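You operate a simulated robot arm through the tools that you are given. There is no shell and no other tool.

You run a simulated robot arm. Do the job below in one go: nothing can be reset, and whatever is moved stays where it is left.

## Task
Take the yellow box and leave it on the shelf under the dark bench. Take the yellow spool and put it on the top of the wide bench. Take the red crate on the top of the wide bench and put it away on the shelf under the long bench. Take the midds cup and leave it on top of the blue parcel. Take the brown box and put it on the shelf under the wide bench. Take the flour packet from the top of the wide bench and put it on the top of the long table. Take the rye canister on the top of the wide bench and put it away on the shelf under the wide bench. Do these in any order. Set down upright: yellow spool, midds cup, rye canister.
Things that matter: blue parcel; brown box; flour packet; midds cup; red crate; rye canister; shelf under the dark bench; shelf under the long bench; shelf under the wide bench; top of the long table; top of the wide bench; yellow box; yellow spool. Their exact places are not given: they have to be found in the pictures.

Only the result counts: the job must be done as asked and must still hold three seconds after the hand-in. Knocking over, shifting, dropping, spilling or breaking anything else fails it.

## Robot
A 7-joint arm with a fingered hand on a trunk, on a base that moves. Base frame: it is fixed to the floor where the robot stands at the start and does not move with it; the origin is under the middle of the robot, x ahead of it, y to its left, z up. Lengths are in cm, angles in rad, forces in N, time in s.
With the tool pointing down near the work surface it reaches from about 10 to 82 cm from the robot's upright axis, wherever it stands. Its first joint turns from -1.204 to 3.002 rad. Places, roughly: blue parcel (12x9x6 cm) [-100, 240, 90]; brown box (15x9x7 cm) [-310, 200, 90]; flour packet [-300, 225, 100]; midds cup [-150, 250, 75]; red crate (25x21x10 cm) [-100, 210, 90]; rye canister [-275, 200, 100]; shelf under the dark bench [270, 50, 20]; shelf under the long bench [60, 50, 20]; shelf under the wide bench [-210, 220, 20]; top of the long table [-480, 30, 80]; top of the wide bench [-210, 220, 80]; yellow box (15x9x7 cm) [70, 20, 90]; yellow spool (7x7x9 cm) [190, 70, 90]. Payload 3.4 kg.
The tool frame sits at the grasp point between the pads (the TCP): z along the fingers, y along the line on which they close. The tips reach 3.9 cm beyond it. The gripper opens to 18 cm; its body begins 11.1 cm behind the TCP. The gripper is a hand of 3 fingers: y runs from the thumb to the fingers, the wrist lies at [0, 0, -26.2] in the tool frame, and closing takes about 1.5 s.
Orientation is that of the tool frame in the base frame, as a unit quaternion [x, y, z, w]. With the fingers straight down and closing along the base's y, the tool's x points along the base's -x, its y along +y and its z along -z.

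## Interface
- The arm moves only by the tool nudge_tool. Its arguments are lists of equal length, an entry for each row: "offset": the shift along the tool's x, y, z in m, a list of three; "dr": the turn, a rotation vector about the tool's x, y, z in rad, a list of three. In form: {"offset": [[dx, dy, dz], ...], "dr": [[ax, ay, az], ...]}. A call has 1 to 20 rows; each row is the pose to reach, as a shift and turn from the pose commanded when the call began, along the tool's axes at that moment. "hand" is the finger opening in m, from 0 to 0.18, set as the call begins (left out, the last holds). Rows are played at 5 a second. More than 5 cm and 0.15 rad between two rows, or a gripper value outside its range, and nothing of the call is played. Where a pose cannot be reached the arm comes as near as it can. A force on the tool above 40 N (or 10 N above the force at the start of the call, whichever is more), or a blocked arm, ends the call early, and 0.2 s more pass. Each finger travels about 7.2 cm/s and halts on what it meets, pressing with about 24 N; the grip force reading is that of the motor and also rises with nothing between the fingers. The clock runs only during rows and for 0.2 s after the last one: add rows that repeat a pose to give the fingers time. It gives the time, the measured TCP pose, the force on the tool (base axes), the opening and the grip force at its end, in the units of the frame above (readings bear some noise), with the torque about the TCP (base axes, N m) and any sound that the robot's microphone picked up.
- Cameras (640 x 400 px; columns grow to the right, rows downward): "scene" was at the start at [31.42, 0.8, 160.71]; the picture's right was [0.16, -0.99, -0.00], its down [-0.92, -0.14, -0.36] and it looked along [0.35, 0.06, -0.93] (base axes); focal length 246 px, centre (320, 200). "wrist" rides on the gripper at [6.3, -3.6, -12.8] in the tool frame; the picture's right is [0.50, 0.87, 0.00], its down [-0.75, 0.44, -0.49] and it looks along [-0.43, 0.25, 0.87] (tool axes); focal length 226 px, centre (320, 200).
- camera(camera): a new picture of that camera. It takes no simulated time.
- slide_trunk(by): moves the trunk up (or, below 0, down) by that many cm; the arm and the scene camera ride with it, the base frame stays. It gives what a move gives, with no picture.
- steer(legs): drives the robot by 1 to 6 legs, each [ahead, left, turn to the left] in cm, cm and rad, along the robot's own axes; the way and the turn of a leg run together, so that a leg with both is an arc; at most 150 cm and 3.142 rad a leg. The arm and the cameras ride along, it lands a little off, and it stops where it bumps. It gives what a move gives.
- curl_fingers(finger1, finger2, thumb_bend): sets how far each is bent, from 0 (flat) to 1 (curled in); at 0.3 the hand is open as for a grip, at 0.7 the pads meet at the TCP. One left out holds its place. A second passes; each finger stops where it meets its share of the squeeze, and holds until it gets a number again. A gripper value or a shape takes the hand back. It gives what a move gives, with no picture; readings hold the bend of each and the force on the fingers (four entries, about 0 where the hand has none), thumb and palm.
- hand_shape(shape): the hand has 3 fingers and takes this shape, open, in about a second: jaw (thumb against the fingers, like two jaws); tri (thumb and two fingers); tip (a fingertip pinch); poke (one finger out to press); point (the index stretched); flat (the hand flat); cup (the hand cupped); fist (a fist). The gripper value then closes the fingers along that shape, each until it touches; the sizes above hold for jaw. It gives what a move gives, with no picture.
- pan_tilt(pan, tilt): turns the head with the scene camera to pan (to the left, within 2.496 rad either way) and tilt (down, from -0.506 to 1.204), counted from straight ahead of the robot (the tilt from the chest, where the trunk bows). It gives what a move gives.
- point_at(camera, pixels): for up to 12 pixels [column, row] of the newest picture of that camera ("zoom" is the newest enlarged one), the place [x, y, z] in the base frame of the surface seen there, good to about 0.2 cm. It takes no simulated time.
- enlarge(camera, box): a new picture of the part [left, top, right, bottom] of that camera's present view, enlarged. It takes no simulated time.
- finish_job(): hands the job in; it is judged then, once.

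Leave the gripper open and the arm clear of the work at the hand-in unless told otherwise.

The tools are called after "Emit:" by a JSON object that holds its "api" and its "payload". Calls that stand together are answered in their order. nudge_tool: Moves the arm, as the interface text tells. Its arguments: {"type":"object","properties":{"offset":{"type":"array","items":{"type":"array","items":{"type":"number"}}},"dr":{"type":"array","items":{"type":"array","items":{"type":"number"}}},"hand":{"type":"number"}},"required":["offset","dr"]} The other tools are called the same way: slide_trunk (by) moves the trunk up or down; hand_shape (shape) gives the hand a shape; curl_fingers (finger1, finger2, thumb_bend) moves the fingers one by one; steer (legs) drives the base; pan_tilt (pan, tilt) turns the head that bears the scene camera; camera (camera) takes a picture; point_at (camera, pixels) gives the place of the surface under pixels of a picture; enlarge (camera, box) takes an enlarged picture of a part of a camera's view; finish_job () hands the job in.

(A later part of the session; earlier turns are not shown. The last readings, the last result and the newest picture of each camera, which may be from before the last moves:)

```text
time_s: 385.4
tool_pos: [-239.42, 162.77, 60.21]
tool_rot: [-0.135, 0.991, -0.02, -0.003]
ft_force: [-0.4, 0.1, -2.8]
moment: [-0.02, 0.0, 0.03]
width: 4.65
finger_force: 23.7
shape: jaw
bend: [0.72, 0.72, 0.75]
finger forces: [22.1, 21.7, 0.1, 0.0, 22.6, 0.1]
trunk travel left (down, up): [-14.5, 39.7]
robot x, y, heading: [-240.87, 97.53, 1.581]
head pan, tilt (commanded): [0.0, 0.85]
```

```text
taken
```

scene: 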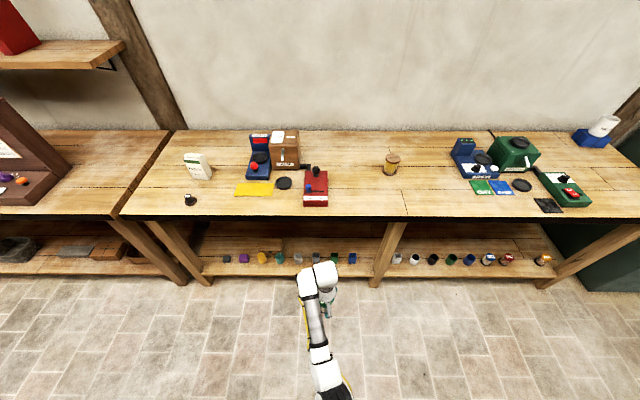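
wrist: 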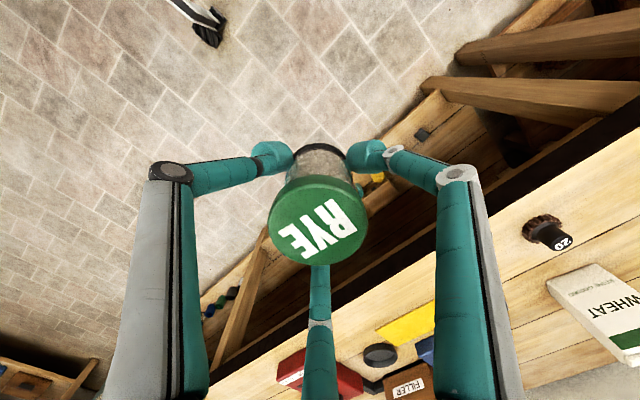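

The arm is pressing slightly on itself; I lower the arm 12 cm first and then the trunk the rest.

Emit:
{"api": "nudge_tool", "payload": {"offset": [[-0.0027, 0.0097, 0.03], [-0.0053, 0.0193, 0.06], [-0.0053, 0.0193, 0.09], [-0.0053, 0.0193, 0.12], [-0.0053, 0.0193, 0.12]], "dr": [[-0.02, 0, 0], [-0.04, 0, 0], [-0.04, 0, 0], [-0.04, 0, 0], [-0.04, 0, 0]]}}

Emit:
{"api": "slide_trunk", "payload": {"by": -12}}

Emit:
{"api": "camera", "payload": {"camera": "scene"}}

Emit:
{"api": "camera", "payload": {"camera": "wrist"}}

```text
time_s: 386.6
tool_pos: [-239.35, 164.34, 47.72]
tool_rot: [-0.135, 0.991, -0.002, -0.005]
ft_force: [-0.6, 0.0, -1.5]
moment: [-0.04, -0.05, -0.04]
width: 4.69
finger_force: 24.0
shape: jaw
bend: [0.72, 0.72, 0.75]
finger forces: [22.0, 21.7, 0.0, 0.0, 22.5, 0.0]
trunk travel left (down, up): [-14.5, 39.7]
robot x, y, heading: [-240.92, 97.51, 1.578]
head pan, tilt (commanded): [0.0, 0.85]
```

```text
time_s: 388.1
tool_pos: [-239.34, 164.27, 35.98]
tool_rot: [-0.135, 0.991, -0.001, -0.006]
ft_force: [0.2, 0.2, -1.8]
moment: [0.02, 0.02, -0.02]
width: 4.64
finger_force: 23.9
shape: jaw
bend: [0.72, 0.72, 0.75]
finger forces: [21.9, 21.6, 0.0, 0.0, 22.4, 0.0]
trunk travel left (down, up): [-2.5, 51.7]
robot x, y, heading: [-240.52, 97.79, 1.581]
head pan, tilt (commanded): [0.0, 0.85]
```

```text
taken
```

scene: 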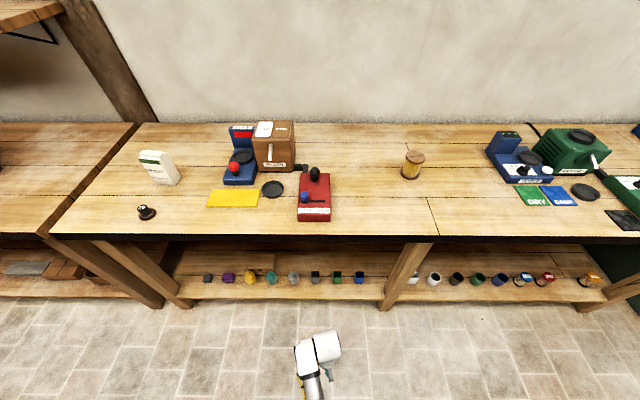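

```text
taken
```

wrist: 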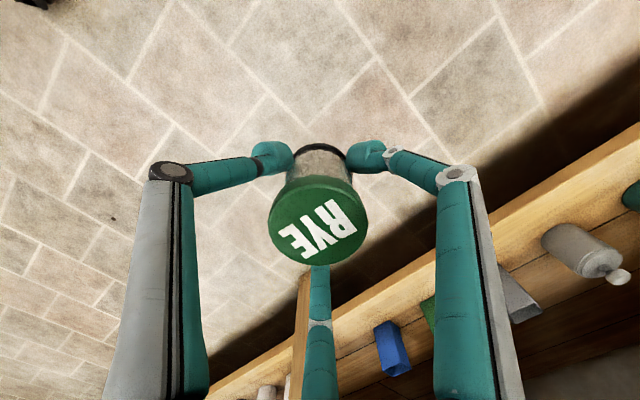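

The canister is at z 36 (bottom ≈31.7). I raise 2 cm for margin over the jars and drive in 55 cm.

Emit:
{"api": "nudge_tool", "payload": {"offset": [[0, 0, -0.01], [0, 0, -0.02], [0, 0, -0.02]], "dr": [[0, 0, 0], [0, 0, 0], [0, 0, 0]]}}

Emit:
{"api": "steer", "payload": {"legs": [[55, 0, 0]]}}

Emit:
{"api": "camera", "payload": {"camera": "wrist"}}

Emit:
{"api": "camera", "payload": {"camera": "scene"}}

```text
time_s: 388.9
tool_pos: [-239.31, 164.28, 37.91]
tool_rot: [-0.135, 0.991, -0.002, -0.006]
ft_force: [-0.3, -0.3, -1.6]
moment: [-0.04, 0.01, -0.01]
width: 4.64
finger_force: 23.8
shape: jaw
bend: [0.72, 0.72, 0.75]
finger forces: [22.0, 21.6, 0.1, 0.1, 22.5, 0.0]
trunk travel left (down, up): [-2.5, 51.7]
robot x, y, heading: [-240.77, 97.63, 1.582]
head pan, tilt (commanded): [0.0, 0.85]
```

```text
time_s: 391.9
tool_pos: [-238.97, 217.44, 37.89]
tool_rot: [-0.131, 0.991, -0.002, -0.006]
ft_force: [0.8, -0.1, -2.3]
moment: [0.04, -0.03, 0.0]
width: 4.65
finger_force: 24.2
shape: jaw
bend: [0.72, 0.72, 0.75]
finger forces: [22.0, 21.6, 0.1, 0.0, 22.5, 0.0]
trunk travel left (down, up): [-2.5, 51.7]
robot x, y, heading: [-241.08, 150.44, 1.574]
head pan, tilt (commanded): [0.0, 0.85]
```

```text
taken
```

wrist: 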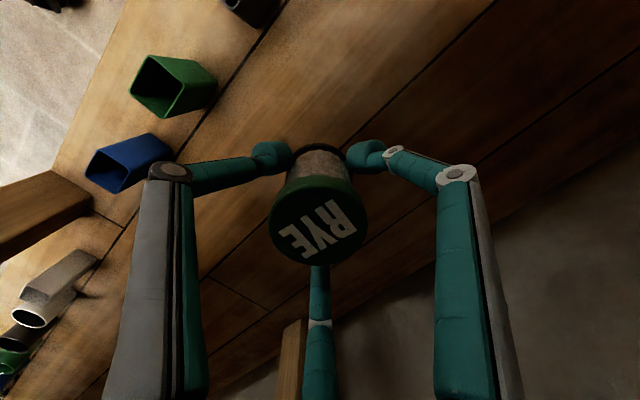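

```text
taken
```

scene: 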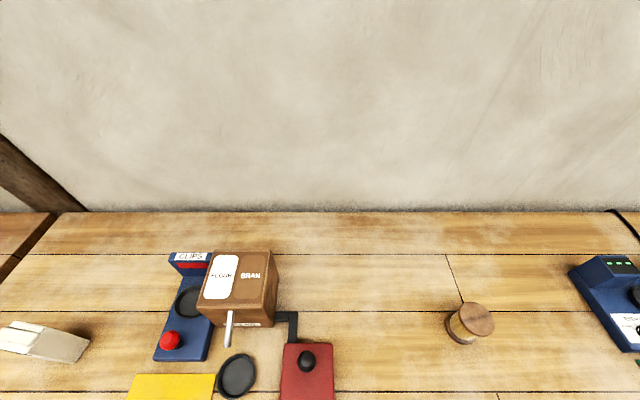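

I check the distance to the nearest jars before lowering.

Emit:
{"api": "point_at", "payload": {"camera": "wrist", "pixels": [[170, 65], [215, 85], [170, 110], [260, 130], [275, 155], [300, 100], [240, 260], [350, 260], [310, 225]]}}

```text
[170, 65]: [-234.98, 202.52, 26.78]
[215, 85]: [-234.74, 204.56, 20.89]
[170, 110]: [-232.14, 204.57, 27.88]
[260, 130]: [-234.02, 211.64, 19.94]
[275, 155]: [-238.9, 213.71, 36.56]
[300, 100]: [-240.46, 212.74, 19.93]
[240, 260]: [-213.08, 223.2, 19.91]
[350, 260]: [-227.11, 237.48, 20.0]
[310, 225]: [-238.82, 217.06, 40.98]
```

Clear by 7 cm. I lower in two stages.

Emit:
{"api": "nudge_tool", "payload": {"offset": [[0, 0, 0.03], [0, 0, 0.06], [0, 0, 0.09], [0, 0, 0.09]], "dr": [[0, 0, 0], [0, 0, 0], [0, 0, 0], [0, 0, 0]]}}

Emit:
{"api": "nudge_tool", "payload": {"offset": [[0, 0, 0.02], [0, 0, 0.035], [0, 0, 0.04], [0, 0, 0.04]], "dr": [[0, 0, 0], [0, 0, 0], [0, 0, 0], [0, 0, 0]]}}

```text
time_s: 392.9
tool_pos: [-239.13, 217.08, 29.0]
tool_rot: [-0.131, 0.991, 0.001, -0.005]
ft_force: [0.3, 0.1, -2.3]
moment: [-0.02, 0.0, 0.01]
width: 4.65
finger_force: 23.8
shape: jaw
bend: [0.72, 0.72, 0.75]
finger forces: [21.9, 21.7, 0.1, 0.1, 22.5, 0.1]
trunk travel left (down, up): [-2.5, 51.7]
robot x, y, heading: [-241.19, 150.64, 1.574]
head pan, tilt (commanded): [0.0, 0.85]
```

```text
time_s: 393.9
tool_pos: [-239.18, 217.31, 25.18]
tool_rot: [-0.13, 0.991, 0.001, -0.006]
ft_force: [0.3, 0.5, -1.7]
moment: [-0.04, 0.02, 0.05]
width: 4.64
finger_force: 24.1
shape: jaw
bend: [0.72, 0.72, 0.75]
finger forces: [21.8, 21.6, 0.0, 0.1, 22.4, 0.0]
trunk travel left (down, up): [-2.5, 51.7]
robot x, y, heading: [-241.32, 150.78, 1.571]
head pan, tilt (commanded): [0.0, 0.85]
```

Emit:
{"api": "nudge_tool", "payload": {"offset": [[0, 0, 0.003], [0, 0, 0.005], [0, 0, 0.007], [0, 0, 0.007]], "dr": [[0, 0, 0], [0, 0, 0], [0, 0, 0], [0, 0, 0]]}}

```text
time_s: 394.9
tool_pos: [-239.18, 217.15, 24.51]
tool_rot: [-0.131, 0.991, 0.001, -0.005]
ft_force: [-0.2, 0.6, -1.8]
moment: [0.0, -0.01, -0.02]
width: 4.63
finger_force: 24.2
shape: jaw
bend: [0.72, 0.72, 0.75]
finger forces: [21.8, 21.6, 0.0, 0.0, 22.6, 0.0]
trunk travel left (down, up): [-2.5, 51.7]
robot x, y, heading: [-241.07, 150.51, 1.569]
head pan, tilt (commanded): [0.0, 0.85]
```

Emit:
{"api": "nudge_tool", "payload": {"offset": [[0, 0, 0.001], [0, 0, 0.002], [0, 0, 0.003], [0, 0, 0.003]], "dr": [[0, 0, 0], [0, 0, 0], [0, 0, 0], [0, 0, 0]]}}

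```text
time_s: 395.9
tool_pos: [-239.22, 217.13, 24.23]
tool_rot: [-0.131, 0.991, 0.002, -0.006]
ft_force: [-0.4, 0.0, 4.0]
moment: [-0.1, -0.06, -0.01]
width: 4.66
finger_force: 23.6
shape: jaw
bend: [0.72, 0.72, 0.75]
finger forces: [22.0, 22.1, 0.0, 0.1, 23.4, 0.1]
trunk travel left (down, up): [-2.5, 51.7]
robot x, y, heading: [-240.89, 150.5, 1.57]
head pan, tilt (commanded): [0.0, 0.85]
```

Contact (+4 N). I open to 9 cm.

Emit:
{"api": "nudge_tool", "payload": {"offset": [[0, 0, -0.001], [0, 0, -0.001], [0, 0, -0.001], [0, 0, -0.001], [0, 0, -0.001], [0, 0, -0.001]], "dr": [[0, 0, 0], [0, 0, 0], [0, 0, 0], [0, 0, 0], [0, 0, 0], [0, 0, 0]], "hand": 0.1}}

Emit:
{"api": "camera", "payload": {"camera": "wrist"}}

```text
time_s: 397.3
tool_pos: [-239.16, 217.24, 24.37]
tool_rot: [-0.13, 0.991, 0.001, -0.006]
ft_force: [0.3, -0.1, -0.1]
moment: [0.03, -0.01, 0.0]
width: 9.98
finger_force: 0.1
shape: jaw
bend: [0.7, 0.7, 0.7]
finger forces: [0.0, 0.0, 0.1, 0.1, 0.1, 0.1]
trunk travel left (down, up): [-2.5, 51.7]
robot x, y, heading: [-241.03, 150.44, 1.573]
head pan, tilt (commanded): [0.0, 0.85]
```

```text
taken
```

wrist: 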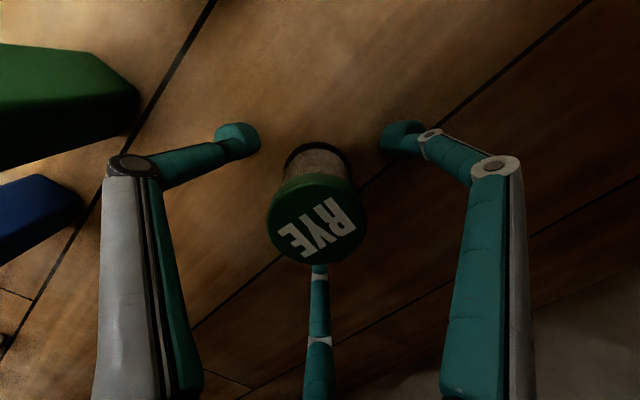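

The canister stands upright on the shelf. I rise 15 cm and back out.

Emit:
{"api": "nudge_tool", "payload": {"offset": [[0, 0, -0.02], [0, 0, -0.05], [0, 0, -0.08], [0, 0, -0.11], [0, 0, -0.14], [0, 0, -0.155], [0, 0, -0.155]], "dr": [[0, 0, 0], [0, 0, 0], [0, 0, 0], [0, 0, 0], [0, 0, 0], [0, 0, 0], [0, 0, 0]]}}

Emit:
{"api": "steer", "payload": {"legs": [[-53, 0, 0]]}}

Emit:
{"api": "camera", "payload": {"camera": "scene"}}

Emit:
{"api": "enlarge", "payload": {"camera": "scene", "box": [160, 220, 420, 320]}}

```text
time_s: 398.9
tool_pos: [-239.11, 217.24, 40.0]
tool_rot: [-0.13, 0.991, 0.001, -0.006]
ft_force: [0.9, 0.6, 0.2]
moment: [0.01, 0.01, -0.02]
width: 9.94
finger_force: 0.1
shape: jaw
bend: [0.7, 0.7, 0.7]
finger forces: [0.0, 0.0, 0.1, 0.1, 0.0, 0.1]
trunk travel left (down, up): [-2.5, 51.7]
robot x, y, heading: [-241.07, 150.89, 1.574]
head pan, tilt (commanded): [0.0, 0.85]
```

```text
time_s: 402.0
tool_pos: [-239.19, 164.52, 39.98]
tool_rot: [-0.133, 0.991, 0.001, -0.005]
ft_force: [0.8, 0.0, 0.4]
moment: [0.0, 0.0, -0.04]
width: 9.96
finger_force: 0.1
shape: jaw
bend: [0.7, 0.7, 0.7]
finger forces: [0.0, 0.0, 0.0, 0.1, 0.1, 0.0]
trunk travel left (down, up): [-2.5, 51.7]
robot x, y, heading: [-240.59, 98.21, 1.581]
head pan, tilt (commanded): [0.0, 0.85]
```

```text
taken
```

scene: 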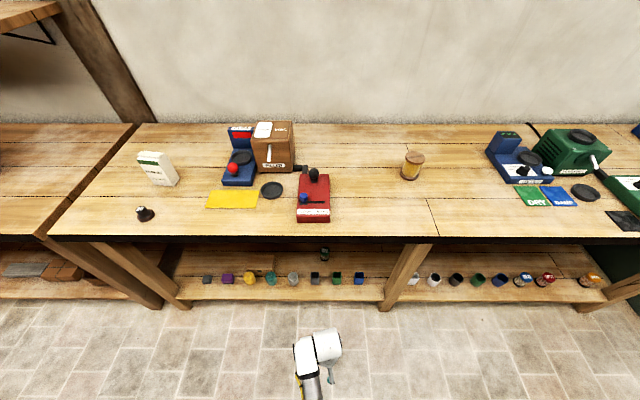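

```text
2.46 times, centred on (290, 270) of scene
```

zoom: 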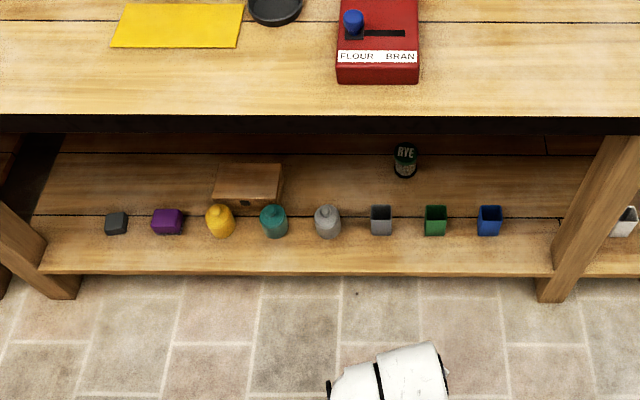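

Everything on the shelf is in order. Last is the flour packet (WHEAT) at about (−297,212). I raise trunk and arm, turn the hand to match the packet, and drive over to it.

Emit:
{"api": "slide_trunk", "payload": {"by": 50}}

Emit:
{"api": "nudge_tool", "payload": {"offset": [[0, 0, -0.03], [0, 0, -0.06], [0, 0, -0.09], [0, 0, -0.115], [0, 0, -0.115]], "dr": [[0, 0, 0.11], [0, 0, 0.22], [0, 0, 0.33], [0, 0, 0.43], [0, 0, 0.43]], "hand": 0.14}}

Emit:
{"api": "camera", "payload": {"camera": "scene"}}

```text
refused: 50 is not a number from -40 to 40
```

```text
time_s: 403.2
tool_pos: [-239.43, 166.67, 46.75]
tool_rot: [0.082, 0.997, 0.003, -0.006]
ft_force: [-1.0, -0.2, -0.2]
moment: [0.01, 0.0, -0.01]
width: 13.99
finger_force: 0.0
shape: jaw
bend: [0.57, 0.57, 0.57]
finger forces: [0.0, 0.1, 0.1, 0.0, 0.0, 0.0]
out of reach, approached as far as the arm can: row 2, 3, 4, 5
trunk travel left (down, up): [-2.5, 51.7]
robot x, y, heading: [-241.19, 98.07, 1.577]
head pan, tilt (commanded): [0.0, 0.85]
```

```text
taken
```

scene: 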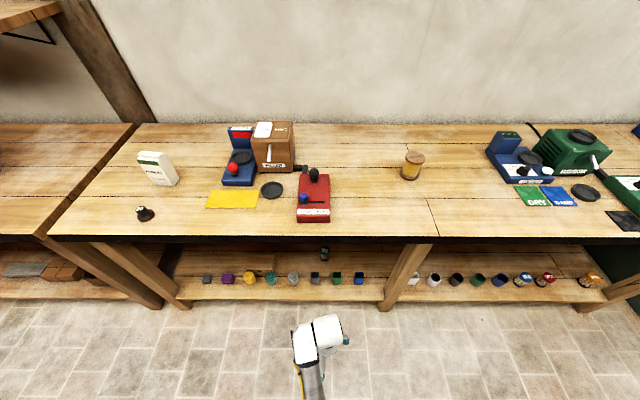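

Trunk steps are limited to 40, and the arm straightened out. I bring the tool in and slightly down to keep the elbow bent, then raise the trunk in two steps.

Emit:
{"api": "nudge_tool", "payload": {"offset": [[0, -0.01, 0.02], [0, -0.02, 0.04], [0, -0.04, 0.06], [0, -0.06, 0.07], [0, -0.06, 0.07]], "dr": [[0, 0, 0], [0, 0, 0], [0, 0, 0], [0, 0, 0], [0, 0, 0]]}}

Emit:
{"api": "slide_trunk", "payload": {"by": 38}}

Emit:
{"api": "slide_trunk", "payload": {"by": 12}}

```text
time_s: 404.4
tool_pos: [-240.38, 160.87, 39.79]
tool_rot: [0.08, 0.997, 0.002, -0.005]
ft_force: [0.2, 0.7, -0.2]
moment: [0.01, -0.03, 0.02]
width: 13.96
finger_force: 0.0
shape: jaw
bend: [0.57, 0.57, 0.57]
finger forces: [0.0, 0.0, 0.1, 0.0, 0.1, 0.0]
trunk travel left (down, up): [-2.5, 51.7]
robot x, y, heading: [-240.84, 98.55, 1.578]
head pan, tilt (commanded): [0.0, 0.85]
```

```text
time_s: 408.1
tool_pos: [-240.45, 161.0, 77.69]
tool_rot: [0.082, 0.997, 0.003, -0.005]
ft_force: [0.5, 0.6, 0.5]
moment: [-0.01, -0.04, 0.0]
width: 13.95
finger_force: 0.1
shape: jaw
bend: [0.57, 0.57, 0.57]
finger forces: [0.0, 0.0, 0.0, 0.1, 0.1, 0.1]
trunk travel left (down, up): [-40.5, 13.7]
robot x, y, heading: [-241.14, 97.8, 1.577]
head pan, tilt (commanded): [0.0, 0.85]
```

```text
time_s: 409.6
tool_pos: [-240.36, 160.98, 89.68]
tool_rot: [0.081, 0.997, 0.002, -0.005]
ft_force: [0.5, -0.5, 0.0]
moment: [0.01, -0.01, -0.02]
width: 13.98
finger_force: 0.0
shape: jaw
bend: [0.57, 0.57, 0.57]
finger forces: [0.1, 0.2, 0.0, 0.1, 0.0, 0.0]
trunk travel left (down, up): [-52.5, 1.7]
robot x, y, heading: [-240.75, 98.09, 1.587]
head pan, tilt (commanded): [0.0, 0.85]
```

At z 89.7. I raise to 96.5 (above the "20" knob, with fingers able to pass either side of the packet) and strafe left toward it.

Emit:
{"api": "nudge_tool", "payload": {"offset": [[0, 0, -0.03], [0, 0, -0.05], [0, 0, -0.068], [0, 0, -0.068]], "dr": [[0, 0, 0], [0, 0, 0], [0, 0, 0], [0, 0, 0]]}}

Emit:
{"api": "steer", "payload": {"legs": [[0, 57, -0.012], [22, 0, 0]]}}

Emit:
{"api": "camera", "payload": {"camera": "wrist"}}

Emit:
{"api": "camera", "payload": {"camera": "scene"}}

```text
time_s: 410.6
tool_pos: [-240.56, 161.01, 96.63]
tool_rot: [0.081, 0.997, 0.003, -0.004]
ft_force: [0.2, 0.2, 0.6]
moment: [0.0, -0.03, -0.02]
width: 13.96
finger_force: 0.1
shape: jaw
bend: [0.57, 0.57, 0.57]
finger forces: [0.0, 0.0, 0.0, 0.1, 0.0, 0.1]
trunk travel left (down, up): [-52.5, 1.7]
robot x, y, heading: [-241.14, 97.99, 1.577]
head pan, tilt (commanded): [0.0, 0.85]
```

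```text
time_s: 415.1
tool_pos: [-297.55, 182.61, 96.54]
tool_rot: [0.082, 0.997, 0.001, -0.003]
ft_force: [0.4, -0.8, -1.1]
moment: [0.0, -0.02, 0.02]
width: 13.97
finger_force: 0.1
shape: jaw
bend: [0.57, 0.57, 0.57]
finger forces: [0.1, 0.1, 0.0, 0.1, 0.0, 0.1]
trunk travel left (down, up): [-52.5, 1.7]
robot x, y, heading: [-298.08, 119.84, 1.574]
head pan, tilt (commanded): [0.0, 0.85]
```

```text
taken
```

wrist: 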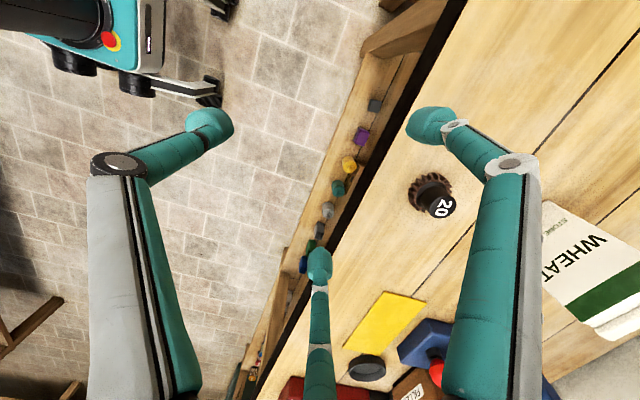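

```text
taken
```

scene: 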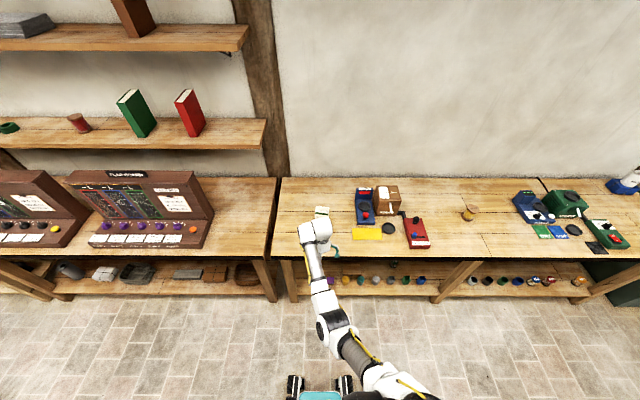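

Emit:
{"api": "point_at", "payload": {"camera": "wrist", "pixels": [[546, 215], [552, 285], [590, 322], [635, 270], [600, 210], [570, 250], [600, 300], [430, 185], [548, 260], [575, 215]]}}

Emit:
{"api": "enlarge", "payload": {"camera": "scene", "box": [270, 190, 390, 260]}}

```text
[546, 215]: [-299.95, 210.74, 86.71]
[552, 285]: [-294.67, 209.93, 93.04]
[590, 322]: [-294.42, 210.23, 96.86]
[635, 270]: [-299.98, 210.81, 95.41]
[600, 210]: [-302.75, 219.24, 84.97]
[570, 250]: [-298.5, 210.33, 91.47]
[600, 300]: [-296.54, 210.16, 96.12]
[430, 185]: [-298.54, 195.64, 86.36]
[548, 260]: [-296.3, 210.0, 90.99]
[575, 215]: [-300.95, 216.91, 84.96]
```

```text
5.33 times, centred on (330, 225) of scene
```

zoom: 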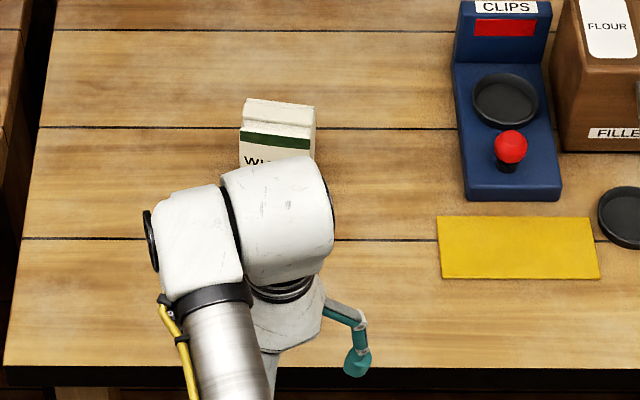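

Emit:
{"api": "point_at", "payload": {"camera": "zoom", "pixels": [[250, 101], [313, 107], [244, 122], [311, 127], [280, 104], [280, 122], [318, 120], [318, 135], [241, 140], [310, 145]]}}

```text
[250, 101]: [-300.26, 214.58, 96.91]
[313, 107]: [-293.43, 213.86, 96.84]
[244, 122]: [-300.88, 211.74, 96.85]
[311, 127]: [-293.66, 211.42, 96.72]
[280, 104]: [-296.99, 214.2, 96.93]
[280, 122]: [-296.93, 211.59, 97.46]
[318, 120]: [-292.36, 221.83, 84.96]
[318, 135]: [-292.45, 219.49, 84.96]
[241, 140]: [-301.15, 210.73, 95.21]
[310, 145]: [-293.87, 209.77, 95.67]
```

Packet: front face centre (−297.3,210.35), depth ≈4.2, width ≈7.3. I drive forward so the fingers pass on both sides of it.

Emit:
{"api": "steer", "payload": {"legs": [[28, -0.7, 0]]}}

Emit:
{"api": "camera", "payload": {"camera": "wrist"}}

Emit:
{"api": "point_at", "payload": {"camera": "wrist", "pixels": [[210, 125], [425, 125], [318, 262], [300, 150], [340, 180], [280, 190], [330, 130]]}}

```text
time_s: 417.0
tool_pos: [-296.72, 209.57, 96.55]
tool_rot: [0.082, 0.997, 0.004, -0.006]
ft_force: [0.2, 0.7, -0.1]
moment: [0.01, 0.0, -0.03]
width: 13.98
finger_force: 0.0
shape: jaw
bend: [0.57, 0.57, 0.57]
finger forces: [0.0, 0.1, 0.0, 0.1, 0.1, 0.0]
trunk travel left (down, up): [-52.5, 1.7]
robot x, y, heading: [-296.9, 146.81, 1.575]
head pan, tilt (commanded): [0.0, 0.85]
```

```text
taken
```

wrist: 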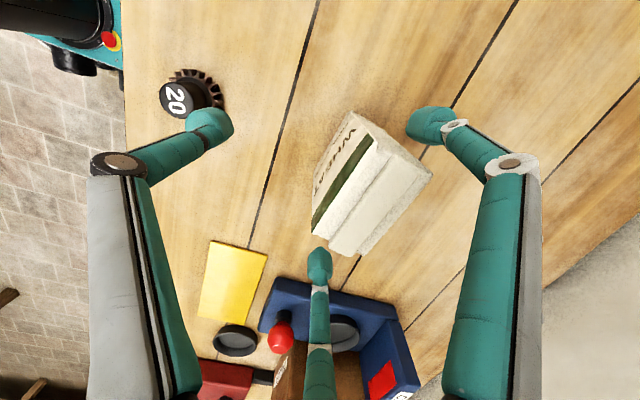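

```text
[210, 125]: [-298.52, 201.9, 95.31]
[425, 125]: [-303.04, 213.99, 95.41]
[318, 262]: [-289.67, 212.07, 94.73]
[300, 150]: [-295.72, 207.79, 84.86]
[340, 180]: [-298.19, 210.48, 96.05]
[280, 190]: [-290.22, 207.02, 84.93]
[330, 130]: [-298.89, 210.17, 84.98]
```

The packet is between the fingers. I go 3.9 cm forward and down 5 cm.

Emit:
{"api": "nudge_tool", "payload": {"offset": [[0.0037, 0.019, 0], [0.0073, 0.0383, 0], [0.0073, 0.0383, 0.025], [0.0073, 0.0383, 0.05], [0.0073, 0.0383, 0.05]], "dr": [[0, 0, 0], [0, 0, 0], [0, 0, 0], [0, 0, 0], [0, 0, 0]]}}

Emit:
{"api": "camera", "payload": {"camera": "wrist"}}

```text
time_s: 418.2
tool_pos: [-296.87, 213.27, 91.67]
tool_rot: [0.083, 0.996, 0.003, -0.005]
ft_force: [0.4, 0.4, 0.8]
moment: [-0.01, -0.01, -0.01]
width: 13.98
finger_force: 0.1
shape: jaw
bend: [0.57, 0.57, 0.57]
finger forces: [0.0, 0.0, 0.0, 0.1, 0.0, 0.0]
trunk travel left (down, up): [-52.5, 1.7]
robot x, y, heading: [-297.49, 146.94, 1.578]
head pan, tilt (commanded): [0.0, 0.85]
```

```text
taken
```

wrist: 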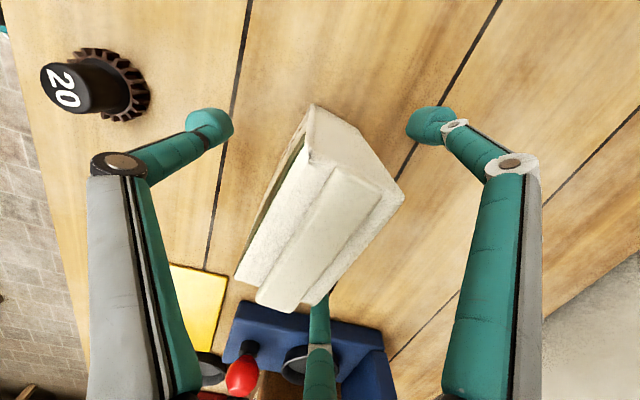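

The packet is well inside the three fingers. I close.

Emit:
{"api": "nudge_tool", "payload": {"offset": [[0, 0, 0], [0, 0, 0], [0, 0, 0], [0, 0, 0], [0, 0, 0], [0, 0, 0], [0, 0, 0], [0, 0, 0]], "dr": [[0, 0, 0], [0, 0, 0], [0, 0, 0], [0, 0, 0], [0, 0, 0], [0, 0, 0], [0, 0, 0], [0, 0, 0]], "hand": 0.03}}

Emit:
{"api": "camera", "payload": {"camera": "wrist"}}

```text
time_s: 420.0
tool_pos: [-296.89, 213.32, 91.66]
tool_rot: [0.082, 0.997, 0.004, -0.005]
ft_force: [0.2, 0.3, 1.9]
moment: [-0.11, 0.01, 0.05]
width: 4.98
finger_force: 24.0
shape: jaw
bend: [0.74, 0.74, 0.73]
finger forces: [15.5, 14.8, 0.0, 0.0, 29.9, 0.0]
trunk travel left (down, up): [-52.5, 1.7]
robot x, y, heading: [-297.1, 146.96, 1.576]
head pan, tilt (commanded): [0.0, 0.85]
```

```text
taken
```

wrist: 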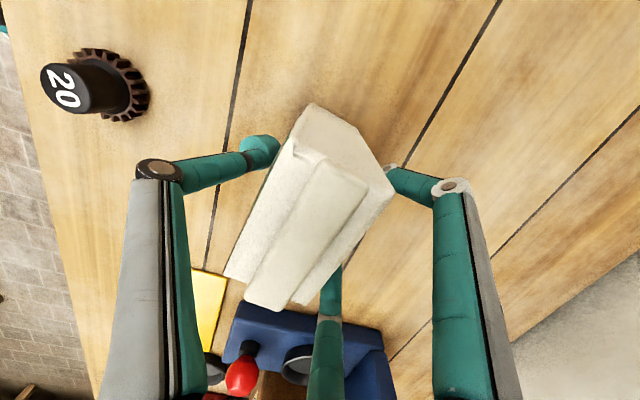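

Held (15, 15, 30 N). I lift 6.5 cm and back away.

Emit:
{"api": "nudge_tool", "payload": {"offset": [[0, 0, -0.01], [0, 0, -0.025], [0, 0, -0.045], [0, 0, -0.065], [0, 0, -0.065]], "dr": [[0, 0, 0], [0, 0, 0], [0, 0, 0], [0, 0, 0], [0, 0, 0]]}}

Emit:
{"api": "camera", "payload": {"camera": "wrist"}}

Emit:
{"api": "steer", "payload": {"legs": [[-48, 0, 0]]}}

Emit:
{"api": "pan_tilt", "payload": {"pan": 1.2, "tilt": 0.4}}

Emit:
{"api": "camera", "payload": {"camera": "scene"}}

Emit:
{"api": "pan_tilt", "payload": {"pan": 2.2, "tilt": 0.5}}

Emit:
{"api": "camera", "payload": {"camera": "scene"}}

```text
time_s: 421.2
tool_pos: [-296.82, 213.21, 97.98]
tool_rot: [0.081, 0.997, 0.003, -0.006]
ft_force: [-0.5, -0.4, -4.3]
moment: [0.02, -0.03, 0.04]
width: 4.89
finger_force: 24.0
shape: jaw
bend: [0.74, 0.74, 0.72]
finger forces: [15.2, 14.4, 0.1, 0.0, 29.7, 0.0]
trunk travel left (down, up): [-52.5, 1.7]
robot x, y, heading: [-296.88, 146.52, 1.574]
head pan, tilt (commanded): [0.0, 0.85]
```

```text
taken
```

wrist: 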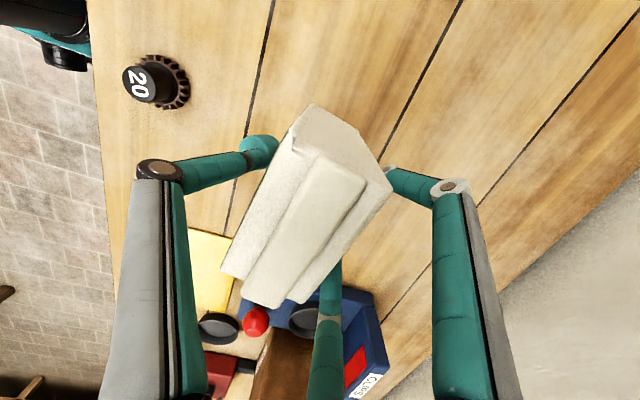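

```text
time_s: 424.0
tool_pos: [-295.81, 166.57, 98.17]
tool_rot: [0.09, 0.996, 0.004, -0.006]
ft_force: [-0.4, -0.4, -3.1]
moment: [0.05, -0.04, -0.01]
width: 4.91
finger_force: 24.0
shape: jaw
bend: [0.74, 0.74, 0.72]
finger forces: [15.3, 14.3, 0.0, 0.1, 29.9, 0.1]
trunk travel left (down, up): [-52.5, 1.7]
robot x, y, heading: [-297.23, 100.44, 1.565]
head pan, tilt (commanded): [0.0, 0.85]
```

```text
time_s: 425.4
tool_pos: [-295.85, 166.38, 98.29]
tool_rot: [0.09, 0.996, 0.005, -0.006]
ft_force: [0.4, 0.3, -4.1]
moment: [0.03, 0.01, 0.0]
width: 4.87
finger_force: 24.1
shape: jaw
bend: [0.74, 0.74, 0.72]
finger forces: [15.2, 14.4, 0.0, 0.1, 29.8, 0.0]
trunk travel left (down, up): [-52.5, 1.7]
robot x, y, heading: [-297.29, 100.07, 1.563]
head pan, tilt (commanded): [1.201, 0.4]
```

```text
taken
```

scene: 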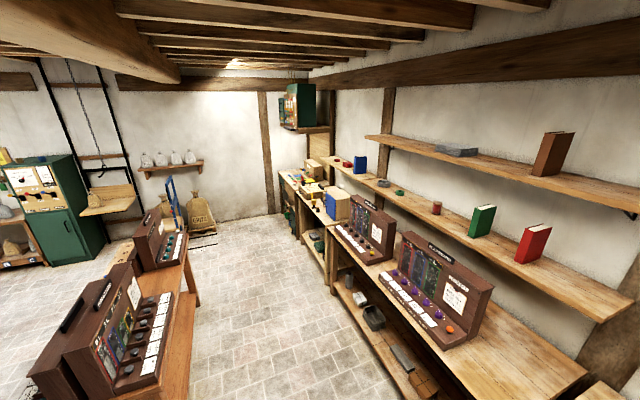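

```text
time_s: 426.7
tool_pos: [-295.82, 166.45, 98.28]
tool_rot: [0.09, 0.996, 0.005, -0.005]
ft_force: [0.4, -0.1, -3.8]
moment: [0.07, 0.0, 0.0]
width: 4.85
finger_force: 24.0
shape: jaw
bend: [0.74, 0.74, 0.72]
finger forces: [15.1, 14.4, 0.1, 0.0, 29.8, 0.0]
trunk travel left (down, up): [-52.5, 1.7]
robot x, y, heading: [-297.23, 100.09, 1.564]
head pan, tilt (commanded): [2.201, 0.499]
```

```text
taken
```

scene: 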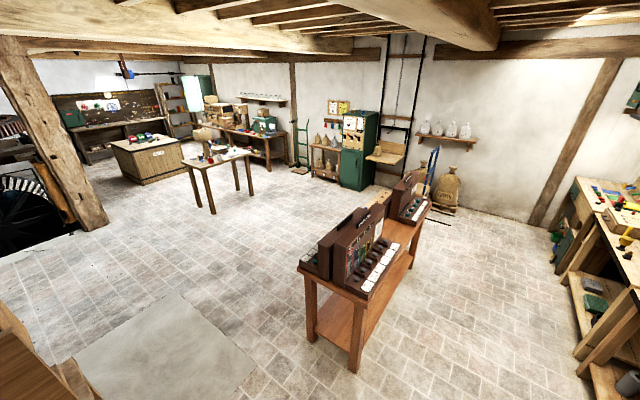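

The long table (reddish wood, with consoles on it) is at (370,240). I measure its top and find free space.

Emit:
{"api": "point_at", "payload": {"camera": "scene", "pixels": [[303, 275], [368, 302], [430, 205], [400, 230], [385, 215], [405, 250], [350, 370], [320, 335], [395, 240], [380, 200], [415, 225]]}}

Emit:
{"api": "enlarge", "payload": {"camera": "scene", "box": [280, 150, 480, 320]}}

Emit:
{"api": "pan_tilt", "payload": {"pan": 2.0, "tilt": -0.2}}

Emit:
{"api": "camera", "payload": {"camera": "scene"}}

Emit:
{"api": "point_at", "payload": {"camera": "scene", "pixels": [[320, 200], [400, 200], [200, 200], [320, 150], [320, 100], [450, 150], [520, 220], [250, 250], [400, 300]]}}

```text
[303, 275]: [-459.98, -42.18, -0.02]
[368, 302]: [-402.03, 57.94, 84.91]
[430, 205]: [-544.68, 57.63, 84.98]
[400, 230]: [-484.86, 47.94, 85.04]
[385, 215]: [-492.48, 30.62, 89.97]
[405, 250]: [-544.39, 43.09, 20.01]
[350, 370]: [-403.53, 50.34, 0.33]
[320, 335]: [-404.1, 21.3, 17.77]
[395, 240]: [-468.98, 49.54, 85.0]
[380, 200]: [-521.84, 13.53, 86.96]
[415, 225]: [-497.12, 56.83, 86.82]
```

```text
2.35 times, centred on (380, 235) of scene
```

zoom: 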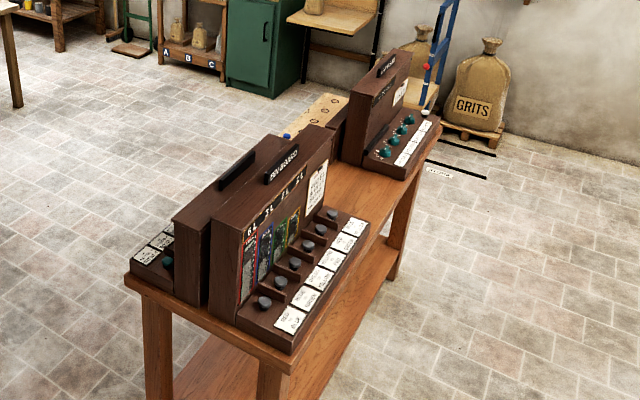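

```text
time_s: 427.8
tool_pos: [-295.89, 166.33, 98.24]
tool_rot: [0.09, 0.996, 0.005, -0.006]
ft_force: [0.1, -0.3, -3.8]
moment: [0.04, 0.02, 0.01]
width: 4.87
finger_force: 23.9
shape: jaw
bend: [0.74, 0.74, 0.72]
finger forces: [15.2, 14.4, 0.1, 0.1, 29.8, 0.0]
trunk travel left (down, up): [-52.5, 1.7]
robot x, y, heading: [-296.97, 99.92, 1.564]
head pan, tilt (commanded): [2.0, -0.201]
```

```text
taken
```

scene: 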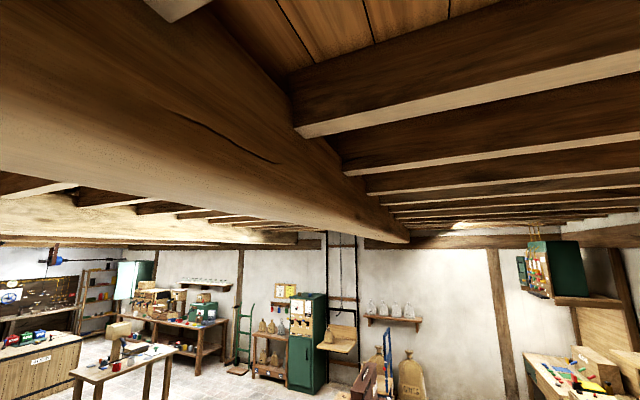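

```text
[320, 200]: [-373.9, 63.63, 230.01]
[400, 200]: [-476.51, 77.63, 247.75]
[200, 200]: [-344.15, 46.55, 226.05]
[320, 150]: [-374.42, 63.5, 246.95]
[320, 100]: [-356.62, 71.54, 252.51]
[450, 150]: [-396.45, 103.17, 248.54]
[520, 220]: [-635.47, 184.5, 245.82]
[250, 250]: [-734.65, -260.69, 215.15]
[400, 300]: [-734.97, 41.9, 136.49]
```

The long table: +y edge at y≈58, x −402…−545, top z 85; free wood around (−477,46). The ceiling beam's edge is y≈64. I'll face it from y≈112. Before turning around I check the island's end for swing room.

Emit:
{"api": "pan_tilt", "payload": {"pan": 2.45, "tilt": 1.0}}

Emit:
{"api": "camera", "payload": {"camera": "scene"}}

Emit:
{"api": "pan_tilt", "payload": {"pan": -2.45, "tilt": 0.9}}

Emit:
{"api": "camera", "payload": {"camera": "scene"}}

```text
time_s: 429.2
tool_pos: [-295.89, 166.24, 98.28]
tool_rot: [0.09, 0.996, 0.005, -0.006]
ft_force: [0.3, 0.4, -4.3]
moment: [0.05, 0.01, -0.03]
width: 4.87
finger_force: 24.1
shape: jaw
bend: [0.74, 0.74, 0.72]
finger forces: [15.2, 14.4, 0.0, 0.0, 29.8, 0.0]
trunk travel left (down, up): [-52.5, 1.7]
robot x, y, heading: [-297.28, 99.94, 1.566]
head pan, tilt (commanded): [2.45, 1.0]
```

```text
taken
```

scene: 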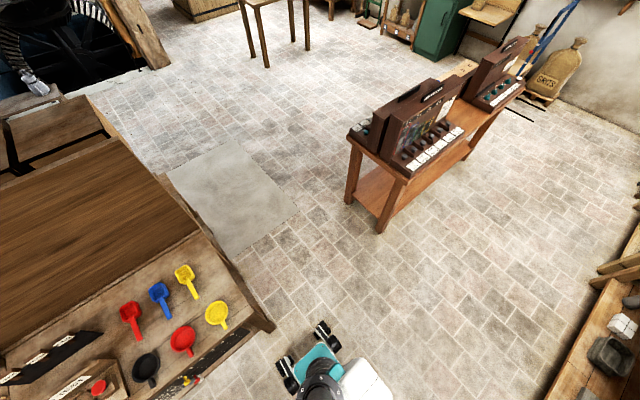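

```text
time_s: 433.0
tool_pos: [-295.81, 166.35, 98.27]
tool_rot: [0.09, 0.996, 0.005, -0.005]
ft_force: [-0.1, 0.1, -3.6]
moment: [0.01, -0.03, 0.01]
width: 4.84
finger_force: 23.9
shape: jaw
bend: [0.74, 0.74, 0.72]
finger forces: [15.2, 14.3, 0.1, 0.0, 29.8, 0.0]
trunk travel left (down, up): [-52.5, 1.7]
robot x, y, heading: [-297.34, 99.96, 1.562]
head pan, tilt (commanded): [-2.45, 0.901]
```

```text
taken
```

scene: 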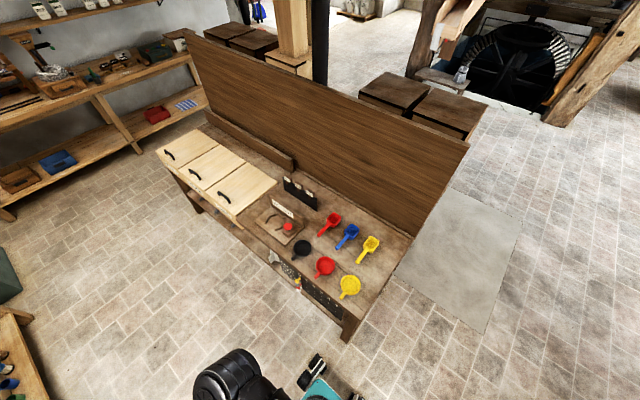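

Emit:
{"api": "point_at", "payload": {"camera": "scene", "pixels": [[345, 318], [412, 238], [348, 340], [465, 145], [350, 288], [440, 200]]}}

```text
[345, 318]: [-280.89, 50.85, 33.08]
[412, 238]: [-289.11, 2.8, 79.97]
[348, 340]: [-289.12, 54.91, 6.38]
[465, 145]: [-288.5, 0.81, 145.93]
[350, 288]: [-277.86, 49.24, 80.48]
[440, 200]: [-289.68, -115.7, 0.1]
```

Island ends at x −290, table begins at x≈−400: room to turn at (−345,113). I retract the tool 5 cm, move there and turn around in two steps.

Emit:
{"api": "nudge_tool", "payload": {"offset": [[0, -0.02, 0], [0, -0.04, 0], [0, -0.05, 0], [0, -0.05, 0]], "dr": [[0, 0, 0], [0, 0, 0], [0, 0, 0], [0, 0, 0]]}}

Emit:
{"api": "steer", "payload": {"legs": [[0, 48, 0], [13, 0, 0], [0, 0, 1.57], [0, 0, 1.57]]}}

Emit:
{"api": "pan_tilt", "payload": {"pan": 0.0, "tilt": 0.7}}

Emit:
{"api": "camera", "payload": {"camera": "scene"}}

```text
time_s: 434.0
tool_pos: [-296.73, 161.42, 98.11]
tool_rot: [0.09, 0.996, 0.005, -0.006]
ft_force: [0.9, -0.6, -3.4]
moment: [0.03, -0.02, -0.01]
width: 4.85
finger_force: 24.0
shape: jaw
bend: [0.74, 0.74, 0.72]
finger forces: [15.2, 14.4, 0.1, 0.0, 29.9, 0.1]
trunk travel left (down, up): [-52.5, 1.7]
robot x, y, heading: [-297.13, 100.11, 1.566]
head pan, tilt (commanded): [-2.45, 0.901]
```

```text
time_s: 445.4
tool_pos: [-345.37, 52.12, 98.17]
tool_rot: [0.996, -0.085, 0.006, 0.005]
ft_force: [0.0, -0.2, -4.3]
moment: [-0.05, 0.03, 0.02]
width: 4.77
finger_force: 23.9
shape: jaw
bend: [0.74, 0.74, 0.72]
finger forces: [14.7, 14.1, 0.0, 0.0, 29.0, 0.1]
trunk travel left (down, up): [-52.5, 1.7]
robot x, y, heading: [-345.32, 113.31, -1.574]
head pan, tilt (commanded): [-2.45, 0.901]
```

```text
time_s: 447.7
tool_pos: [-345.28, 52.26, 98.38]
tool_rot: [0.996, -0.085, 0.006, 0.007]
ft_force: [0.2, 0.2, -3.1]
moment: [-0.06, 0.03, 0.0]
width: 4.76
finger_force: 23.8
shape: jaw
bend: [0.74, 0.74, 0.72]
finger forces: [14.9, 14.3, 0.0, 0.1, 29.5, 0.0]
trunk travel left (down, up): [-52.5, 1.7]
robot x, y, heading: [-345.81, 113.34, -1.572]
head pan, tilt (commanded): [0.0, 0.7]
```

```text
taken
```

scene: 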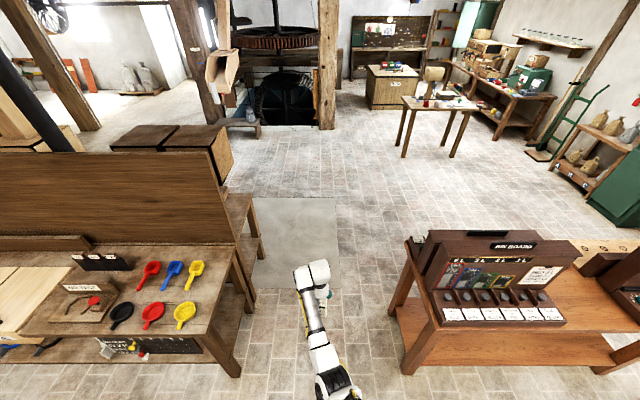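

Turned around; the free wood between the two consoles is at (590,285). I back up to y≈140 and strafe right to x≈−477.

Emit:
{"api": "steer", "payload": {"legs": [[-28, 0, 0], [0, -131, 0]]}}

Emit:
{"api": "pan_tilt", "payload": {"pan": 0.0, "tilt": 0.75}}

Emit:
{"api": "camera", "payload": {"camera": "scene"}}

Emit:
{"api": "camera", "payload": {"camera": "wrist"}}

```text
time_s: 455.9
tool_pos: [-478.55, 80.84, 98.22]
tool_rot: [0.996, -0.089, 0.005, 0.007]
ft_force: [0.2, 0.7, -3.4]
moment: [-0.06, 0.04, -0.02]
width: 4.76
finger_force: 24.0
shape: jaw
bend: [0.74, 0.74, 0.72]
finger forces: [15.0, 14.4, 0.0, 0.0, 29.5, 0.0]
trunk travel left (down, up): [-52.5, 1.7]
robot x, y, heading: [-478.38, 141.8, -1.579]
head pan, tilt (commanded): [0.0, 0.7]
```

```text
time_s: 456.5
tool_pos: [-478.69, 80.97, 98.38]
tool_rot: [0.996, -0.088, 0.005, 0.007]
ft_force: [0.6, 0.2, -4.0]
moment: [-0.02, 0.02, 0.02]
width: 4.76
finger_force: 24.0
shape: jaw
bend: [0.74, 0.74, 0.72]
finger forces: [15.0, 14.4, 0.1, 0.0, 29.4, 0.1]
trunk travel left (down, up): [-52.5, 1.7]
robot x, y, heading: [-478.36, 141.96, -1.576]
head pan, tilt (commanded): [0.0, 0.75]
```

```text
taken
```

scene: 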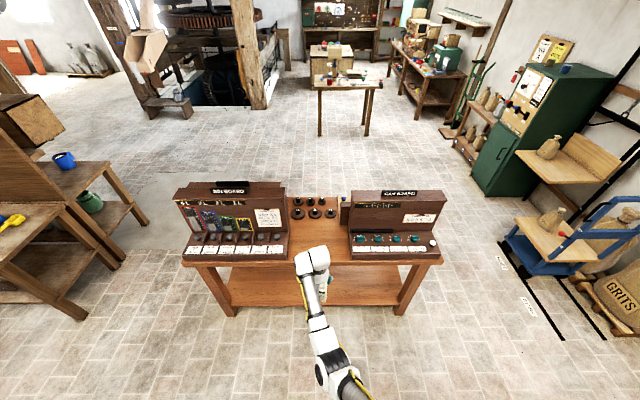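

```text
taken
```

wrist: 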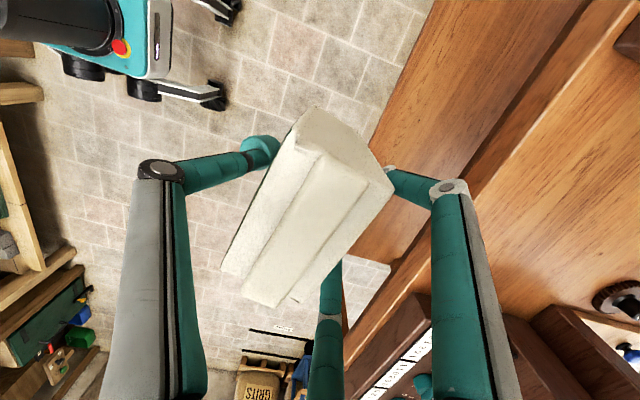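

Emit:
{"api": "enlarge", "payload": {"camera": "scene", "box": [270, 170, 380, 280]}}

Emit:
{"api": "point_at", "payload": {"camera": "scene", "pixels": [[287, 255], [289, 240], [286, 190], [352, 255], [350, 235], [350, 192], [340, 230], [310, 225], [338, 258], [300, 240], [330, 215], [340, 245]]}}

```text
3.64 times, centred on (325, 225) of scene
```

zoom: 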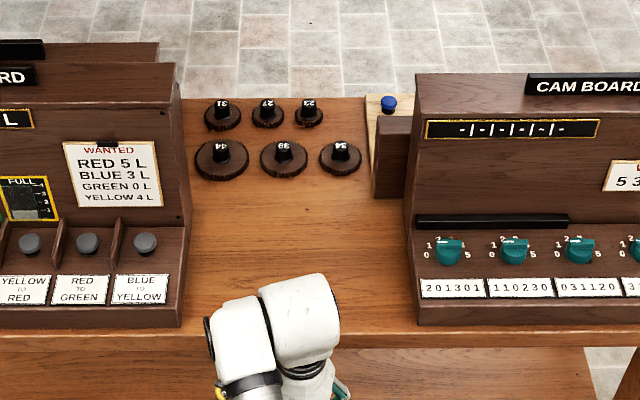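

```text
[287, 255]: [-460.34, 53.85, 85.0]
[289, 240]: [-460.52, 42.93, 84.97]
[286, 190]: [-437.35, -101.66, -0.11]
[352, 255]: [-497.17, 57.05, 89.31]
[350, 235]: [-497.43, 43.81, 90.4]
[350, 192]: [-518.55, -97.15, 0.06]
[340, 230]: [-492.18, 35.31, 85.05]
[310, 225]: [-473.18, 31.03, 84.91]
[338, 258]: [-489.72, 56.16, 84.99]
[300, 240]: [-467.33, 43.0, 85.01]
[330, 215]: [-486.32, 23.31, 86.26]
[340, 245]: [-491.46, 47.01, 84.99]
```

The free area is x −497…−460, y 28…58. I drive ahead 36 cm to bring the packet over (−478,45).

Emit:
{"api": "steer", "payload": {"legs": [[36, 0, 0]]}}

Emit:
{"api": "pan_tilt", "payload": {"pan": 0.0, "tilt": 1.0}}

Emit:
{"api": "camera", "payload": {"camera": "scene"}}

Emit:
{"api": "camera", "payload": {"camera": "wrist"}}

```text
time_s: 458.9
tool_pos: [-479.13, 44.98, 98.41]
tool_rot: [0.996, -0.09, 0.005, 0.007]
ft_force: [-0.4, 0.3, -4.0]
moment: [-0.05, 0.03, 0.01]
width: 4.76
finger_force: 24.0
shape: jaw
bend: [0.74, 0.74, 0.72]
finger forces: [15.0, 14.3, 0.0, 0.0, 29.5, 0.0]
trunk travel left (down, up): [-52.5, 1.7]
robot x, y, heading: [-478.94, 106.08, -1.579]
head pan, tilt (commanded): [0.0, 0.75]
```

```text
time_s: 459.6
tool_pos: [-479.14, 45.05, 98.63]
tool_rot: [0.996, -0.09, 0.007, 0.008]
ft_force: [-0.8, 1.1, -4.8]
moment: [-0.04, 0.04, -0.03]
width: 4.77
finger_force: 24.1
shape: jaw
bend: [0.74, 0.74, 0.72]
finger forces: [15.0, 14.3, 0.0, 0.0, 29.6, 0.0]
trunk travel left (down, up): [-52.5, 1.7]
robot x, y, heading: [-479.2, 106.29, -1.578]
head pan, tilt (commanded): [0.0, 1.0]
```

```text
taken
```

scene: 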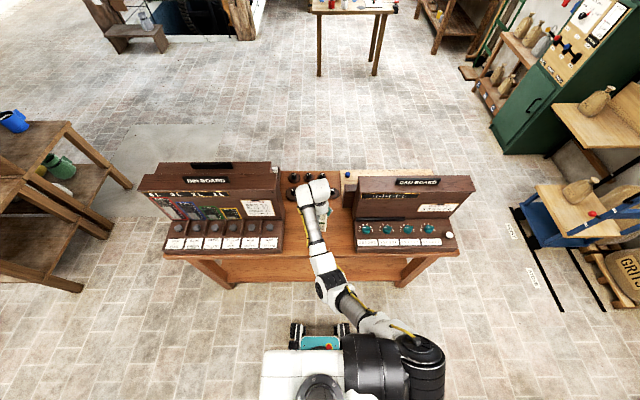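

```text
taken
```

wrist: 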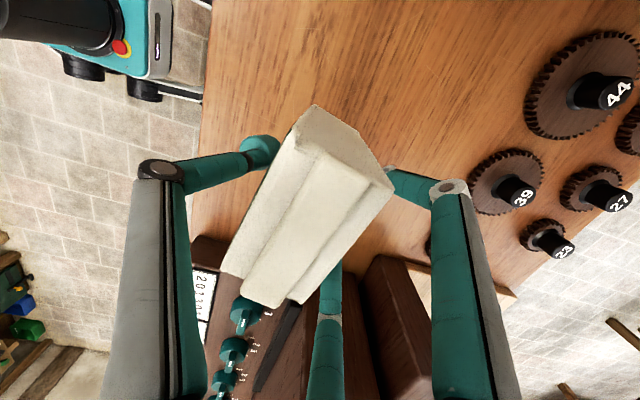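

The packet is over the free wood. I lower to about 1 cm above, then gently on.

Emit:
{"api": "nudge_tool", "payload": {"offset": [[0, 0, 0.02], [0, 0, 0.04], [0, 0, 0.055], [0, 0, 0.06], [0, 0, 0.06]], "dr": [[0, 0, 0], [0, 0, 0], [0, 0, 0], [0, 0, 0], [0, 0, 0]]}}

Emit:
{"api": "nudge_tool", "payload": {"offset": [[0, 0, 0.003], [0, 0, 0.006], [0, 0, 0.008], [0, 0, 0.008]], "dr": [[0, 0, 0], [0, 0, 0], [0, 0, 0], [0, 0, 0]]}}

```text
time_s: 460.8
tool_pos: [-479.02, 45.01, 92.51]
tool_rot: [0.996, -0.089, 0.007, 0.008]
ft_force: [0.4, -0.1, -4.3]
moment: [-0.03, 0.04, 0.0]
width: 4.75
finger_force: 24.0
shape: jaw
bend: [0.74, 0.74, 0.72]
finger forces: [14.9, 14.4, 0.1, 0.0, 29.6, 0.1]
trunk travel left (down, up): [-52.5, 1.7]
robot x, y, heading: [-479.0, 106.01, -1.58]
head pan, tilt (commanded): [0.0, 1.0]
```

```text
time_s: 461.8
tool_pos: [-478.95, 45.0, 91.82]
tool_rot: [0.996, -0.09, 0.007, 0.009]
ft_force: [-1.5, 1.2, -0.6]
moment: [0.13, -0.02, 0.0]
width: 4.73
finger_force: 24.3
shape: jaw
bend: [0.74, 0.74, 0.72]
finger forces: [15.2, 14.2, 0.0, 0.0, 29.7, 0.1]
trunk travel left (down, up): [-52.5, 1.7]
robot x, y, heading: [-478.74, 105.76, -1.579]
head pan, tilt (commanded): [0.0, 1.0]
```

Contact is starting (−0.6 N). One or two millimetres more.

Emit:
{"api": "nudge_tool", "payload": {"offset": [[0, 0, 0.001], [0, 0, 0.002], [0, 0, 0.002]], "dr": [[0, 0, 0], [0, 0, 0], [0, 0, 0]]}}

```text
time_s: 462.6
tool_pos: [-478.99, 45.09, 91.64]
tool_rot: [0.996, -0.089, 0.007, 0.01]
ft_force: [-1.0, -0.3, 6.9]
moment: [0.26, 0.0, 0.01]
width: 4.75
finger_force: 24.1
shape: jaw
bend: [0.74, 0.74, 0.72]
finger forces: [15.5, 15.0, 0.0, 0.1, 29.3, 0.1]
trunk travel left (down, up): [-52.5, 1.7]
robot x, y, heading: [-478.75, 106.14, -1.578]
head pan, tilt (commanded): [0.0, 1.0]
```

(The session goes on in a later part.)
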